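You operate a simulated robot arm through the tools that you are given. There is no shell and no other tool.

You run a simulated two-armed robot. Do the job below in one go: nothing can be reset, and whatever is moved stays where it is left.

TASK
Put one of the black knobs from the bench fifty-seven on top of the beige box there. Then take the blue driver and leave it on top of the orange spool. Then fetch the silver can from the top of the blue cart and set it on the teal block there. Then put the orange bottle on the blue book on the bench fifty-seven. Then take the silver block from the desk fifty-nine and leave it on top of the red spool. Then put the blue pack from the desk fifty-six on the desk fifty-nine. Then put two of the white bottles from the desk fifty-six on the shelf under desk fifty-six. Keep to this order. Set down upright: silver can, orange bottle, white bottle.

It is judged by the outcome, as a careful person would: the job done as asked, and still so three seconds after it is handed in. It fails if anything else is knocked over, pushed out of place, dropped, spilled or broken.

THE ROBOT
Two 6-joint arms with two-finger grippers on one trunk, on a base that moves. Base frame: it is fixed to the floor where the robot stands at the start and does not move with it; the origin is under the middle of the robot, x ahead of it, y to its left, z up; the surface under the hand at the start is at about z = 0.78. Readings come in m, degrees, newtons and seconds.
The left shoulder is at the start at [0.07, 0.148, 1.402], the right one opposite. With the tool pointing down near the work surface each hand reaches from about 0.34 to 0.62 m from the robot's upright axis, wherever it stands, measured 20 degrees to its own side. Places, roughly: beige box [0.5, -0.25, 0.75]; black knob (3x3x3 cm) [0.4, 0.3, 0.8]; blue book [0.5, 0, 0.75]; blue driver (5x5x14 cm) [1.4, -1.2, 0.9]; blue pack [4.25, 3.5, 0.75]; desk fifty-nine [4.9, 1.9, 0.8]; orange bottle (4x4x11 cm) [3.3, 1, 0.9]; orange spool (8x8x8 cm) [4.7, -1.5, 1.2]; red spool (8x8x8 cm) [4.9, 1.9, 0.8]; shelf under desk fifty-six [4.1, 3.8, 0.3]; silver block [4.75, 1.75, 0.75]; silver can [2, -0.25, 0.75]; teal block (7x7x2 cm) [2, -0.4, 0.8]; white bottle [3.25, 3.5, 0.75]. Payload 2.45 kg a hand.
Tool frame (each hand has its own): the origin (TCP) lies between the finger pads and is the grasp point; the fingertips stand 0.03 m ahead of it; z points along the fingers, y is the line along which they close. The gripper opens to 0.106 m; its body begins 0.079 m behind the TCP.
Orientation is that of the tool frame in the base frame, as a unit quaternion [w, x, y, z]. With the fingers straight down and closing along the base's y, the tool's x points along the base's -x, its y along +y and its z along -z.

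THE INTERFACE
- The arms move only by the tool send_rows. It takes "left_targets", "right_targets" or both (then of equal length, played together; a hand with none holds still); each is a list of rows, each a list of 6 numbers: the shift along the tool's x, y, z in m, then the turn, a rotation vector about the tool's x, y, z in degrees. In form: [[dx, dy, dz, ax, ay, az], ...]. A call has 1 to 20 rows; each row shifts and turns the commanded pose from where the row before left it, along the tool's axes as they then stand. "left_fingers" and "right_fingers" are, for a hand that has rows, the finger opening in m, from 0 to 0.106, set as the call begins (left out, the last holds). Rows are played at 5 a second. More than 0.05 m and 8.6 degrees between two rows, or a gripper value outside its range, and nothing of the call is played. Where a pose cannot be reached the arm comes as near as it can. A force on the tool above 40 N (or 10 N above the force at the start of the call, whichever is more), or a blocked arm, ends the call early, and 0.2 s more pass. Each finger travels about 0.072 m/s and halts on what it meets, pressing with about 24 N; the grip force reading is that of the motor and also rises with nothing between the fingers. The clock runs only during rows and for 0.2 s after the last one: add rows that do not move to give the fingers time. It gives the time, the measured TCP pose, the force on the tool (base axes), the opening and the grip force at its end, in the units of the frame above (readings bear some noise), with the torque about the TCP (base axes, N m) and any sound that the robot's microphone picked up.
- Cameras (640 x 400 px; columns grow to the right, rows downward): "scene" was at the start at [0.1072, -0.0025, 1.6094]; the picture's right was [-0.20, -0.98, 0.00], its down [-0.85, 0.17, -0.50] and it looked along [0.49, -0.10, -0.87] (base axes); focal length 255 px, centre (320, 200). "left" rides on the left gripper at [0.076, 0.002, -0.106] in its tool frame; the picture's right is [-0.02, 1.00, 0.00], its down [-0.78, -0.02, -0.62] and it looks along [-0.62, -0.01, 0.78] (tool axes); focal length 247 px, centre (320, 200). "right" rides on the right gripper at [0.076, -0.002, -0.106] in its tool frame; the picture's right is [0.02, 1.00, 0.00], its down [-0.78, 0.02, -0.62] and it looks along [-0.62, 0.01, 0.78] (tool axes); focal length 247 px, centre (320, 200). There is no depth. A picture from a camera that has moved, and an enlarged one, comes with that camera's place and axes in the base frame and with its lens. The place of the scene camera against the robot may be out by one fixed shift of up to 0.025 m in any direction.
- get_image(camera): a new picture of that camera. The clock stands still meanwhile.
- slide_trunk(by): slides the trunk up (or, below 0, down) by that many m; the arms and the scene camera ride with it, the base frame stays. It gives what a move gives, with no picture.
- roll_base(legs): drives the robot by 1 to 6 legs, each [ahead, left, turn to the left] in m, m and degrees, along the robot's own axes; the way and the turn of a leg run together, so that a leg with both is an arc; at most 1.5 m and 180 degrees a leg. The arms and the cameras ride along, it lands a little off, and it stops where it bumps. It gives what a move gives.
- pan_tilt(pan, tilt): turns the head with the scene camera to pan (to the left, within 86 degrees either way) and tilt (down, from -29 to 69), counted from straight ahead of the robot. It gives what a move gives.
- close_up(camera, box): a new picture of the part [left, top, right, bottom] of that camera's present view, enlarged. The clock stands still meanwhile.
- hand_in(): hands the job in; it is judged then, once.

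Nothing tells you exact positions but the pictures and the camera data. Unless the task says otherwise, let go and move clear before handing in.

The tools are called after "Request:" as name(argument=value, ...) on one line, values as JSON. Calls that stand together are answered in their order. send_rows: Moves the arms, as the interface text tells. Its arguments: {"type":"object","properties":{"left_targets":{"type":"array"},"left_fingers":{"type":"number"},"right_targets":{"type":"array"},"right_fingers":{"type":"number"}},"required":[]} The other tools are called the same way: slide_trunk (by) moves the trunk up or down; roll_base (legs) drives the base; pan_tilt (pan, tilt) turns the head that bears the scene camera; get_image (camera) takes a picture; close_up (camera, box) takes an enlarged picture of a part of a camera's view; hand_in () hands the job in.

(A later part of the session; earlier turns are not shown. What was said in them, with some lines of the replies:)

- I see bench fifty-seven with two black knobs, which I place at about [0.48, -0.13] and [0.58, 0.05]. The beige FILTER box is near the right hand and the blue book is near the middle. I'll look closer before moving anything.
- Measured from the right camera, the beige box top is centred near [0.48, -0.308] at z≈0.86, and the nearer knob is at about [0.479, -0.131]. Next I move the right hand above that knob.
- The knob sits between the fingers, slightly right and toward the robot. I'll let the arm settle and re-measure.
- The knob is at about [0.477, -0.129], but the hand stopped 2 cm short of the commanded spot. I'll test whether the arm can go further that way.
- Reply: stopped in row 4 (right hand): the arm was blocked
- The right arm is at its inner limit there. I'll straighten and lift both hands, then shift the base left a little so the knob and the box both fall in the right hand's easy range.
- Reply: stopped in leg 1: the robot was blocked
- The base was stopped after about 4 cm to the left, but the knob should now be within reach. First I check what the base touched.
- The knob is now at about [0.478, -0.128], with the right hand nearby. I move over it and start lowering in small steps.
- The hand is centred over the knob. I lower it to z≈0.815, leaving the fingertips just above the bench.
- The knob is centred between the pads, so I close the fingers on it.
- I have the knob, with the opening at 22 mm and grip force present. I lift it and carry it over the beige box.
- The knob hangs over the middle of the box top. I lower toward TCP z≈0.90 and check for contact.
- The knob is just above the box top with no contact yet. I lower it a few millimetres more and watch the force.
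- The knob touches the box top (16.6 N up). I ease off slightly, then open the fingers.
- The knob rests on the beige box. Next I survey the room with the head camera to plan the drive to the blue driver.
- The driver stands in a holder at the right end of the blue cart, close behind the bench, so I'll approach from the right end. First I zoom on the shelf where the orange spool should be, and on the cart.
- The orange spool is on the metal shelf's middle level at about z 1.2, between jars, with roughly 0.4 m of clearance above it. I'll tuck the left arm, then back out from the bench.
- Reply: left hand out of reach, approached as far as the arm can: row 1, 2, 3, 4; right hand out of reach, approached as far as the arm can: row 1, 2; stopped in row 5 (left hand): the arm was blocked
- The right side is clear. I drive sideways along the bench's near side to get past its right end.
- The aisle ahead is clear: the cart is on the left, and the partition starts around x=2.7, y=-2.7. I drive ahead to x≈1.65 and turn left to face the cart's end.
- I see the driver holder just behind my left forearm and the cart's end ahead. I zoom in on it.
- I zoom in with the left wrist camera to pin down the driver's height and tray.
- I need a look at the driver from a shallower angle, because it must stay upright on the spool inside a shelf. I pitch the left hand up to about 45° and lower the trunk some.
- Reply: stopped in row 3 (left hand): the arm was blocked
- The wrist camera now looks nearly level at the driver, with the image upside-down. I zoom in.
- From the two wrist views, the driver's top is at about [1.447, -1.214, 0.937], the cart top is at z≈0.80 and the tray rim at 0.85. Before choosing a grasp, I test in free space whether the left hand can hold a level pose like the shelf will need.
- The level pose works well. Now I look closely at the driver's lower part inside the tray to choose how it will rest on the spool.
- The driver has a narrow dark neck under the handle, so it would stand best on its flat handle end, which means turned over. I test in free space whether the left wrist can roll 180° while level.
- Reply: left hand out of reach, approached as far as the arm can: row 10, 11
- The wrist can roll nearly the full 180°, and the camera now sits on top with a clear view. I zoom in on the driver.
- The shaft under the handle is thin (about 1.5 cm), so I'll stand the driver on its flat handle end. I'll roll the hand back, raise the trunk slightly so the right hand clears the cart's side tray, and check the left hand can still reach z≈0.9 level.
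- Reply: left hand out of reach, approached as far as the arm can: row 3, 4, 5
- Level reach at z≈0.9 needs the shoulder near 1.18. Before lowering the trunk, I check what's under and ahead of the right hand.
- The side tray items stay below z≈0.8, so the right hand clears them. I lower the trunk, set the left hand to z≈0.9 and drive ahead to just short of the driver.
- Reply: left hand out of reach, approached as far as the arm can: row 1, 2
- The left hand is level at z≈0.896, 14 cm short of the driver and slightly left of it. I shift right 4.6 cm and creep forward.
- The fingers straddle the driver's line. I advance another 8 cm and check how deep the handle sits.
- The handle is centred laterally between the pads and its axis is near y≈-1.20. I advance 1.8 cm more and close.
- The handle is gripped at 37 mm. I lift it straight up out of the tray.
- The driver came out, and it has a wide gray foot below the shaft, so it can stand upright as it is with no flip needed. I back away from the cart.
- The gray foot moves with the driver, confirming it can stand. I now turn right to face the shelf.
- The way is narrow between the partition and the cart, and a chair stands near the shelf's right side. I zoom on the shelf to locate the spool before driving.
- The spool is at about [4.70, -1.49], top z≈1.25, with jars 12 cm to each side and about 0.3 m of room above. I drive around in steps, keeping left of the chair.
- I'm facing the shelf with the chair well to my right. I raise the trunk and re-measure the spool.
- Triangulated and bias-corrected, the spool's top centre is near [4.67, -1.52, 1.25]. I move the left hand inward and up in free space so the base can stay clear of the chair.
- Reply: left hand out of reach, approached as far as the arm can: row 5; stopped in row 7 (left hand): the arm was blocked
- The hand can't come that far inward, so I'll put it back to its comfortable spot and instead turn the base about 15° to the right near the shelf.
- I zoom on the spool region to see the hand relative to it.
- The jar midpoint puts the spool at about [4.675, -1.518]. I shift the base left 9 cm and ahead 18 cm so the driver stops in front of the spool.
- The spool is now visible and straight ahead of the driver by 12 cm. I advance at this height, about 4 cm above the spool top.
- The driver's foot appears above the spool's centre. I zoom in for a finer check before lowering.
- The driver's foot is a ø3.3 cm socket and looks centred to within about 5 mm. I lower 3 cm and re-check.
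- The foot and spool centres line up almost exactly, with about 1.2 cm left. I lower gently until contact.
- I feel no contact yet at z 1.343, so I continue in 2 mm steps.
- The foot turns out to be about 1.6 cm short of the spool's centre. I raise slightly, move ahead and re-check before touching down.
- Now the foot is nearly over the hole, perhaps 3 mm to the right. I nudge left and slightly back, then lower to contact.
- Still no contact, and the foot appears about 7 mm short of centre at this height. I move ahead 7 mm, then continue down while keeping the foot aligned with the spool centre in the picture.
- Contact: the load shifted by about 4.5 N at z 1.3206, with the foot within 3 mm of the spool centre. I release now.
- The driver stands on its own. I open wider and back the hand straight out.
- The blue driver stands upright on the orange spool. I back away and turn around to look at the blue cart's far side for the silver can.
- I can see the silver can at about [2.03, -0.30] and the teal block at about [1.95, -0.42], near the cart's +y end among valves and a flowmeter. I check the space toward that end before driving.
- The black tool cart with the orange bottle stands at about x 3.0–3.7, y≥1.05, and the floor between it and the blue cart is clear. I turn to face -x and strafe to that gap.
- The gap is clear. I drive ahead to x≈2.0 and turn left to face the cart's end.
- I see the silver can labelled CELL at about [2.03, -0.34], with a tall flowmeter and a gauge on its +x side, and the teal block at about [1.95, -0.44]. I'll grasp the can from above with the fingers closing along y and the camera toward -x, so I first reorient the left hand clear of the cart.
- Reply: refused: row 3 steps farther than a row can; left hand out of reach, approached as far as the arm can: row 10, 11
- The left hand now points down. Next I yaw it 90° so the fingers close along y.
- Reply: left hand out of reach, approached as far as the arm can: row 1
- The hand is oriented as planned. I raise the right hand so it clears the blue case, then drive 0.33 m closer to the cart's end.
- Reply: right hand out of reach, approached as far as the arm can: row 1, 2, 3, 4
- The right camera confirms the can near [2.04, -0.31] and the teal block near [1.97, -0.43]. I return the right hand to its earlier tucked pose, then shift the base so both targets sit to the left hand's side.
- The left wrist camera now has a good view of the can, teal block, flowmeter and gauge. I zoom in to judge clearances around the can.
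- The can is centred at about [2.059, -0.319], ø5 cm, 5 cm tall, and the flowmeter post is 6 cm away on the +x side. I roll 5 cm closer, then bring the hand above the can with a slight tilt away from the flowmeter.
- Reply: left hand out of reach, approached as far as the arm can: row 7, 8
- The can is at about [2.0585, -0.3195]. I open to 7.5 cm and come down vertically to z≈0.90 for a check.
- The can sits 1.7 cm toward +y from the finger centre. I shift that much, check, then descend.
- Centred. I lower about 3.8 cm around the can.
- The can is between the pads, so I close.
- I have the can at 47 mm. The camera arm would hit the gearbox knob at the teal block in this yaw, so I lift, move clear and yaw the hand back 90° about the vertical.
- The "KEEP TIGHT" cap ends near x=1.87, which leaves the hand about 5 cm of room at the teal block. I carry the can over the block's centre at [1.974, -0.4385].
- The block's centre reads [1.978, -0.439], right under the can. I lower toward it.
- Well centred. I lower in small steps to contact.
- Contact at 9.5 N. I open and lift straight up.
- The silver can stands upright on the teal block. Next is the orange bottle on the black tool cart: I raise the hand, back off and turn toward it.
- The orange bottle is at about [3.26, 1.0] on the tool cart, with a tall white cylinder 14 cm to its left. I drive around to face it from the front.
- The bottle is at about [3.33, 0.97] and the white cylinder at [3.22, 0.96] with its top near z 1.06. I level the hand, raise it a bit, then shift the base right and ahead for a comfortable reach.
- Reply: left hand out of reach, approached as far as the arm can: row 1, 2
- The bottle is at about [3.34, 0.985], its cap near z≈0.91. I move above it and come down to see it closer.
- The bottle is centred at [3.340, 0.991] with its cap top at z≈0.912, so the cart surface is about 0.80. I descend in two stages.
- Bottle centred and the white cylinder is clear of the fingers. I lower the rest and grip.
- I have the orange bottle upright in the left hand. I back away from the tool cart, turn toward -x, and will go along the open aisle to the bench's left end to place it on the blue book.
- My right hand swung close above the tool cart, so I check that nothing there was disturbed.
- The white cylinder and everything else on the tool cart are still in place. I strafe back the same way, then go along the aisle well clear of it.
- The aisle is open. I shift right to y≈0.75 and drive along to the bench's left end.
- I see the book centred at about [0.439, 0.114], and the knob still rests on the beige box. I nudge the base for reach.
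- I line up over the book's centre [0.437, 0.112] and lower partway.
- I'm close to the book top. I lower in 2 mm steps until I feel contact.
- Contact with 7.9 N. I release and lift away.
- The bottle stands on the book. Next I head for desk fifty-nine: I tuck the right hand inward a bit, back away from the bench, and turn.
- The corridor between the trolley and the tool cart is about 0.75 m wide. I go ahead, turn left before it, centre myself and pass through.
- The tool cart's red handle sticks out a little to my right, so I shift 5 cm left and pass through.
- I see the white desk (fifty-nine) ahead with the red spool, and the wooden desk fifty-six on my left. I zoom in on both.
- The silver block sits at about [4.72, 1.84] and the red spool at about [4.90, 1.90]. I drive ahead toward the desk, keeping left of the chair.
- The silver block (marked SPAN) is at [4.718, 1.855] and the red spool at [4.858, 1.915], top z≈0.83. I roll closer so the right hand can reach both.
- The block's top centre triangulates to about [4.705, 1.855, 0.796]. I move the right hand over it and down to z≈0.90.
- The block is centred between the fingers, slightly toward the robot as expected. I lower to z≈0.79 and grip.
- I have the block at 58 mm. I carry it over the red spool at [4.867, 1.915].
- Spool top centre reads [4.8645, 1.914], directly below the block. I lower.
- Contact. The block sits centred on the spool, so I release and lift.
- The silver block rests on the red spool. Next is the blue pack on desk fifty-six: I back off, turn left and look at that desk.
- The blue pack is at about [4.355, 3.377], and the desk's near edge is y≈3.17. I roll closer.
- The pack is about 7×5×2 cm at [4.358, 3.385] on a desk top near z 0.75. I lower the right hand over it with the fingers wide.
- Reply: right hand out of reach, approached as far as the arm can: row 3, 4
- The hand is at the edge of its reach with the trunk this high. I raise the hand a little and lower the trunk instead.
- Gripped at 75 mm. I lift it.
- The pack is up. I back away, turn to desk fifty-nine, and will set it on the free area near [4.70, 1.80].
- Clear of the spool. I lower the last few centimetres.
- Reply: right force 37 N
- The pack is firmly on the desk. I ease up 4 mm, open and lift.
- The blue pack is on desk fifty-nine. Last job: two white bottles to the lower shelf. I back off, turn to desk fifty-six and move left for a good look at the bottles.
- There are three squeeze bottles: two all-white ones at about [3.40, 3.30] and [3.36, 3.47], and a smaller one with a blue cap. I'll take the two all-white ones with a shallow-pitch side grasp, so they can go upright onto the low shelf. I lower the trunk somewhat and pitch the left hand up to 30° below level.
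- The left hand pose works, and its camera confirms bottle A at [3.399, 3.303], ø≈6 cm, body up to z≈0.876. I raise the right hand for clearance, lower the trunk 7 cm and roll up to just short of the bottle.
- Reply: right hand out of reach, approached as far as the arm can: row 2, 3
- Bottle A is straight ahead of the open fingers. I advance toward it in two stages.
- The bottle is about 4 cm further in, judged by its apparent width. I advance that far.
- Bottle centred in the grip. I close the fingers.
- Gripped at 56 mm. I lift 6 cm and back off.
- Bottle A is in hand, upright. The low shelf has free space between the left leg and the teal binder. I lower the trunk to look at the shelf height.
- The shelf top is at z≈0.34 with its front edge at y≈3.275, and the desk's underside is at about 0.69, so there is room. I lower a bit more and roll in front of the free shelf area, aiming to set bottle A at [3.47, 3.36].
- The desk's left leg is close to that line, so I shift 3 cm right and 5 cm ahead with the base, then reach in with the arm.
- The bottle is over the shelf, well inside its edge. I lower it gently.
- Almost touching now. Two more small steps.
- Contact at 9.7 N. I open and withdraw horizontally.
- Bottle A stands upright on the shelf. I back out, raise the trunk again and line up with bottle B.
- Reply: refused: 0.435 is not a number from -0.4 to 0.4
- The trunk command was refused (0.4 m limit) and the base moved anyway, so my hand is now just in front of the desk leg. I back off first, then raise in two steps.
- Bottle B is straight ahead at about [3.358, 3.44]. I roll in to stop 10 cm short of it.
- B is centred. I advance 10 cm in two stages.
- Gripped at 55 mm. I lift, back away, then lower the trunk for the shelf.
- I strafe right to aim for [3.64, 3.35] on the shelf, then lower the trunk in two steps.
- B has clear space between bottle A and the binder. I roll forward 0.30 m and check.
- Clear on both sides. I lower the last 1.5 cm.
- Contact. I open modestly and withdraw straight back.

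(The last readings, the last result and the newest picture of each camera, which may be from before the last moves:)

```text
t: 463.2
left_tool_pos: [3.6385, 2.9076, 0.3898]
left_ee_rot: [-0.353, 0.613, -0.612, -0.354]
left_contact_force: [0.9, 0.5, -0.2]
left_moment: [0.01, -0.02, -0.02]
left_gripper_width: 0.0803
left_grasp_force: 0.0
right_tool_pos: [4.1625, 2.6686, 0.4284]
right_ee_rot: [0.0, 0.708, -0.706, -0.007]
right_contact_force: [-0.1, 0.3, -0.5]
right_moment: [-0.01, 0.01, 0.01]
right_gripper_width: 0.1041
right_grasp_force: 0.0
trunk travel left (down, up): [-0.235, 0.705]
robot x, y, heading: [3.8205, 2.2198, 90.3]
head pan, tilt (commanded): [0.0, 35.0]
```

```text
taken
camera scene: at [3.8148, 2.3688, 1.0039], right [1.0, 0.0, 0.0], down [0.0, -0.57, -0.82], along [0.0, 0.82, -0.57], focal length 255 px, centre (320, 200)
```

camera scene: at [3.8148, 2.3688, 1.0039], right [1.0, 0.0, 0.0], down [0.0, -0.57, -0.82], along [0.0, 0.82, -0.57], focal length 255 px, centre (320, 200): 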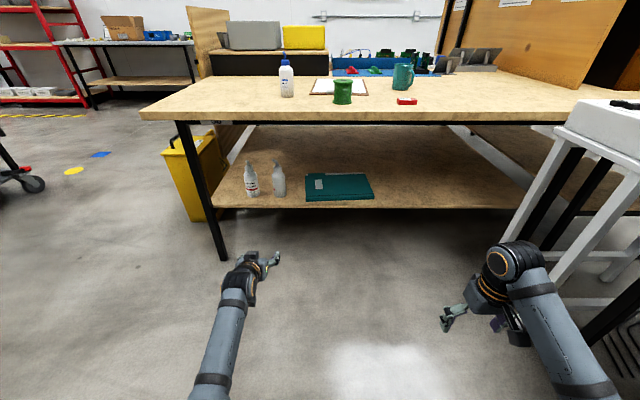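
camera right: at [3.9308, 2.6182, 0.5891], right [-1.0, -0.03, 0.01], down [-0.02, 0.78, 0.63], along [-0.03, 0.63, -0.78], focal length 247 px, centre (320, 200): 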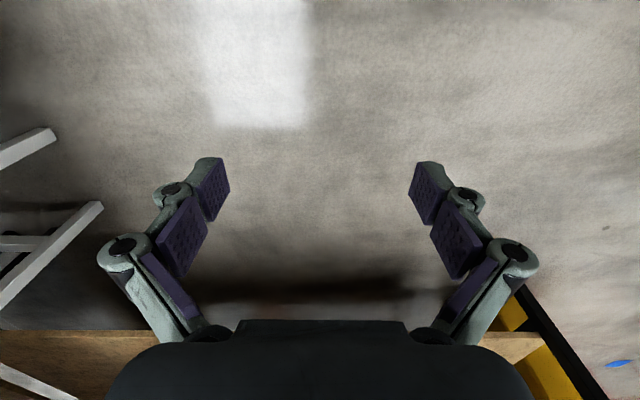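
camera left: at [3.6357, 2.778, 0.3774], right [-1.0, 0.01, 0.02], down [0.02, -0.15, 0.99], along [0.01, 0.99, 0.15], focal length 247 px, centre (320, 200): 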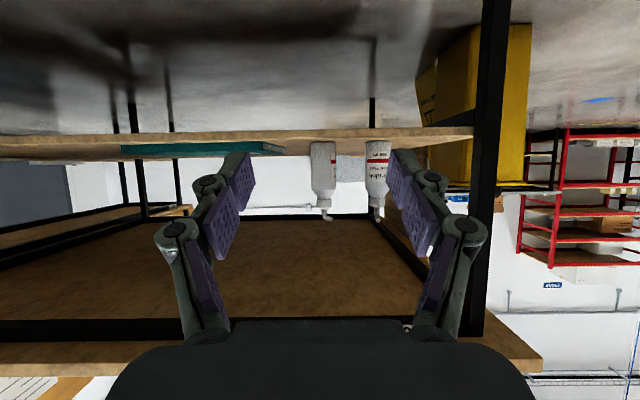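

Both white bottles stand upright on the lower shelf. Before handing in, I raise the trunk and turn for a last look at the earlier placements.

Request:
slide_trunk(by=0.4)

Request:
slide_trunk(by=0.2)

Request:
roll_base(legs=[[0, -0.0, -90]])

Request:
pan_tilt(pan=-76, tilt=12)

Request:
get_image(camera="scene")

```text
t: 467.1
left_tool_pos: [3.6377, 2.9079, 0.79]
left_ee_rot: [-0.353, 0.613, -0.613, -0.353]
left_contact_force: [-0.3, -0.1, -0.9]
left_moment: [0.02, 0.0, 0.03]
left_gripper_width: 0.0802
left_grasp_force: 0.0
right_tool_pos: [4.1631, 2.67, 0.8281]
right_ee_rot: [0.0, 0.709, -0.705, -0.008]
right_contact_force: [0.1, 0.8, -0.2]
right_moment: [-0.04, 0.0, -0.01]
right_gripper_width: 0.1039
right_grasp_force: 0.1
trunk travel left (down, up): [-0.635, 0.305]
robot x, y, heading: [3.8222, 2.2209, 90.2]
head pan, tilt (commanded): [0.0, 35.0]
```

```text
t: 469.2
left_tool_pos: [3.6374, 2.9079, 0.989]
left_ee_rot: [-0.353, 0.613, -0.613, -0.353]
left_contact_force: [0.1, 0.0, 0.2]
left_moment: [0.01, 0.03, -0.02]
left_gripper_width: 0.08
left_grasp_force: 0.2
right_tool_pos: [4.1634, 2.6692, 1.0276]
right_ee_rot: [0.0, 0.708, -0.706, -0.008]
right_contact_force: [0.4, -0.2, -1.0]
right_moment: [0.01, -0.02, -0.02]
right_gripper_width: 0.1042
right_grasp_force: 0.1
trunk travel left (down, up): [-0.835, 0.105]
robot x, y, heading: [3.8217, 2.2208, 90.3]
head pan, tilt (commanded): [0.0, 35.0]
```

```text
t: 473.4
left_tool_pos: [4.5093, 2.4164, 0.9902]
left_ee_rot: [0.5, -0.008, 0.866, 0.005]
left_contact_force: [0.3, 0.3, -0.5]
left_moment: [0.02, 0.02, 0.0]
left_gripper_width: 0.0798
left_grasp_force: 0.0
right_tool_pos: [4.2773, 1.8881, 1.0285]
right_ee_rot: [0.004, -0.01, 1.0, 0.005]
right_contact_force: [-0.9, 0.8, 0.8]
right_moment: [-0.01, -0.01, 0.0]
right_gripper_width: 0.1039
right_grasp_force: 0.0
trunk travel left (down, up): [-0.835, 0.105]
robot x, y, heading: [3.8268, 2.2184, 1.0]
head pan, tilt (commanded): [0.0, 35.0]
```

```text
t: 474.9
left_tool_pos: [4.5089, 2.4164, 0.99]
left_ee_rot: [0.5, -0.007, 0.866, 0.004]
left_contact_force: [-1.2, 0.0, -0.9]
left_moment: [-0.02, -0.01, 0.0]
left_gripper_width: 0.0798
left_grasp_force: 0.0
right_tool_pos: [4.2764, 1.8893, 1.0271]
right_ee_rot: [0.005, -0.009, 1.0, 0.005]
right_contact_force: [-0.6, 0.1, 0.1]
right_moment: [0.0, 0.03, 0.01]
right_gripper_width: 0.104
right_grasp_force: 0.1
trunk travel left (down, up): [-0.835, 0.105]
robot x, y, heading: [3.8238, 2.2209, 1.3]
head pan, tilt (commanded): [-76.0, 12.0]
```

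```text
taken
camera scene: at [3.8896, 2.1416, 1.6408], right [-0.97, -0.26, 0.0], down [-0.05, 0.2, -0.98], along [0.25, -0.94, -0.21], focal length 255 px, centre (320, 200)
```

scene: 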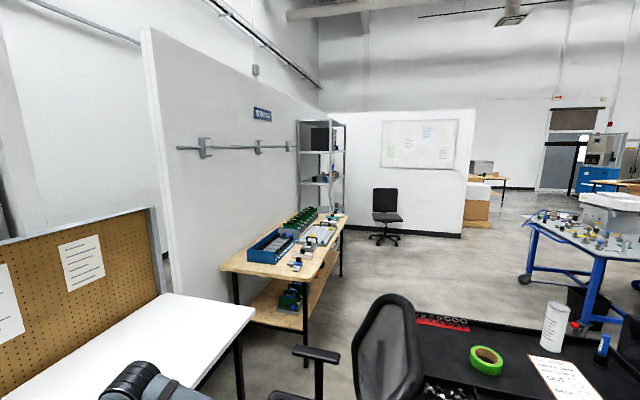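

Request:
close_up(camera="scene", box=[295, 140, 355, 200])

Request:
close_up(camera="scene", box=[520, 170, 640, 290])

Request:
pan_tilt(pan=-10, tilt=35)

Request:
get_image(camera="scene")

```text
6.67 times, centred on (325, 170) of scene
camera zoom: at [3.8896, 2.1416, 1.6408], right [-0.97, -0.26, 0.0], down [-0.05, 0.2, -0.98], along [0.25, -0.94, -0.21], focal length 1700 px, centre (287, 400)
```

zoom: 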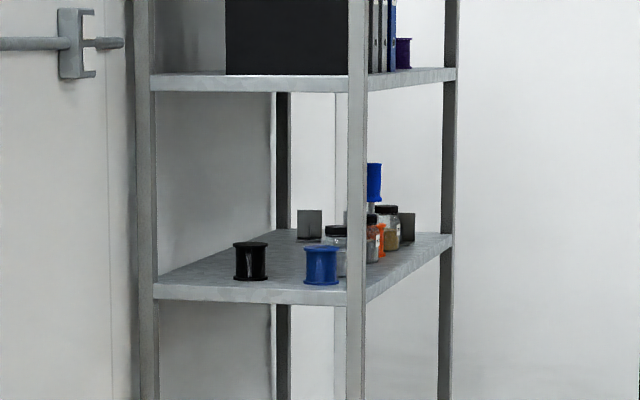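

```text
3.33 times, centred on (580, 230) of scene
camera zoom: at [3.8896, 2.1416, 1.6408], right [-0.97, -0.26, 0.0], down [-0.05, 0.2, -0.98], along [0.25, -0.94, -0.21], focal length 850 px, centre (-547, 100)
```

zoom: 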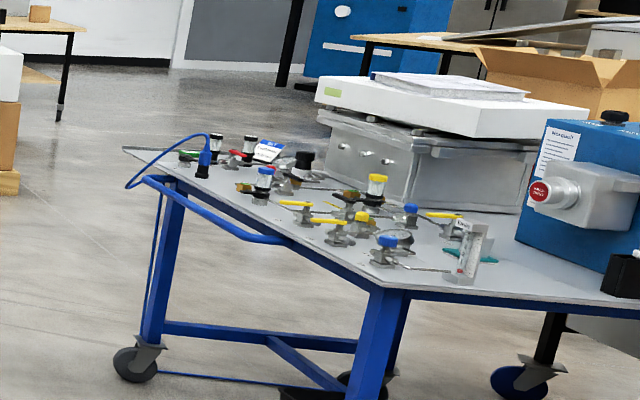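

```text
t: 476.3
left_tool_pos: [4.5085, 2.4144, 0.9904]
left_ee_rot: [0.499, -0.007, 0.866, 0.004]
left_contact_force: [-0.1, 0.1, 0.0]
left_moment: [0.0, -0.03, -0.03]
left_gripper_width: 0.0798
left_grasp_force: 0.0
right_tool_pos: [4.277, 1.8889, 1.0284]
right_ee_rot: [0.005, -0.009, 1.0, 0.005]
right_contact_force: [0.2, -1.7, 0.2]
right_moment: [-0.02, 0.03, -0.01]
right_gripper_width: 0.1038
right_grasp_force: 0.1
trunk travel left (down, up): [-0.835, 0.105]
robot x, y, heading: [3.8226, 2.2239, 1.3]
head pan, tilt (commanded): [-10.0, 35.0]
```

```text
taken
camera scene: at [3.9523, 2.2178, 1.6039], right [-0.16, -0.99, 0.0], down [-0.57, 0.09, -0.82], along [0.81, -0.13, -0.57], focal length 255 px, centre (320, 200)
```

scene: 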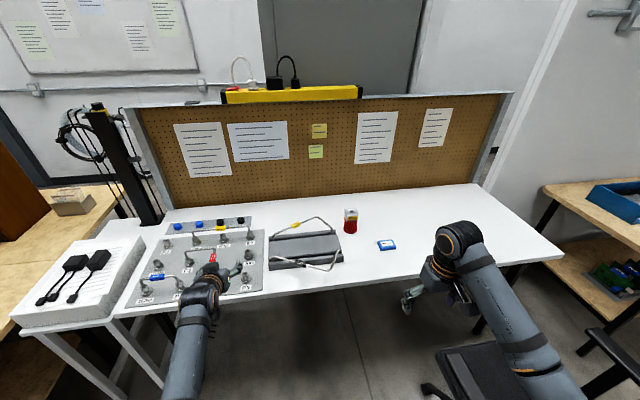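

The last look shows the driver still upright on the orange spool, the silver block on the red spool, and the blue pack on desk fifty-nine. Both bottles stand on the low shelf. The can was hidden behind the flowmeter just now, but it stood upright on the teal block when I last saw it. The hands are empty and clear, so I hand in.

Request:
hand_in()

```text
The job is handed in.
```

All seven steps are done in the order you gave, and the job is handed in. I have not seen the verdict.

| Step | Where it ended up |
|---|---|
| Black knob | On top of the beige box, bench fifty-seven |
| Blue driver | Standing upright on the orange spool, on the metal shelf |
| Silver can | Upright on the teal block, on the blue cart |
| Orange bottle | Upright on the blue book, bench fifty-seven |
| Silver block | On top of the red spool, desk fifty-nine |
| Blue pack | On desk fifty-nine, near the desk's front edge |
| Two white bottles | Upright on the shelf under desk fifty-six, between the left leg and the teal binder |

- **Which bottles:** desk fifty-six had three squeeze bottles. I took the two all-white ones and left the smaller one with the blue cap.
- **Last check:** just before handing in I could see the driver, silver block and blue pack still in place, and I had seen both white bottles standing on the shelf a little earlier. The can was hidden behind the flowmeter, and the knob and orange bottle were out of view. All three were in place when I last saw them.
- **Bumps and close calls:** the base touched something, probably a leg of bench fifty-seven, early on and stopped. Later the right hand passed just above the white cylinder on the black tool cart. I checked that cart and the cylinder had not moved, and I saw nothing else disturbed.
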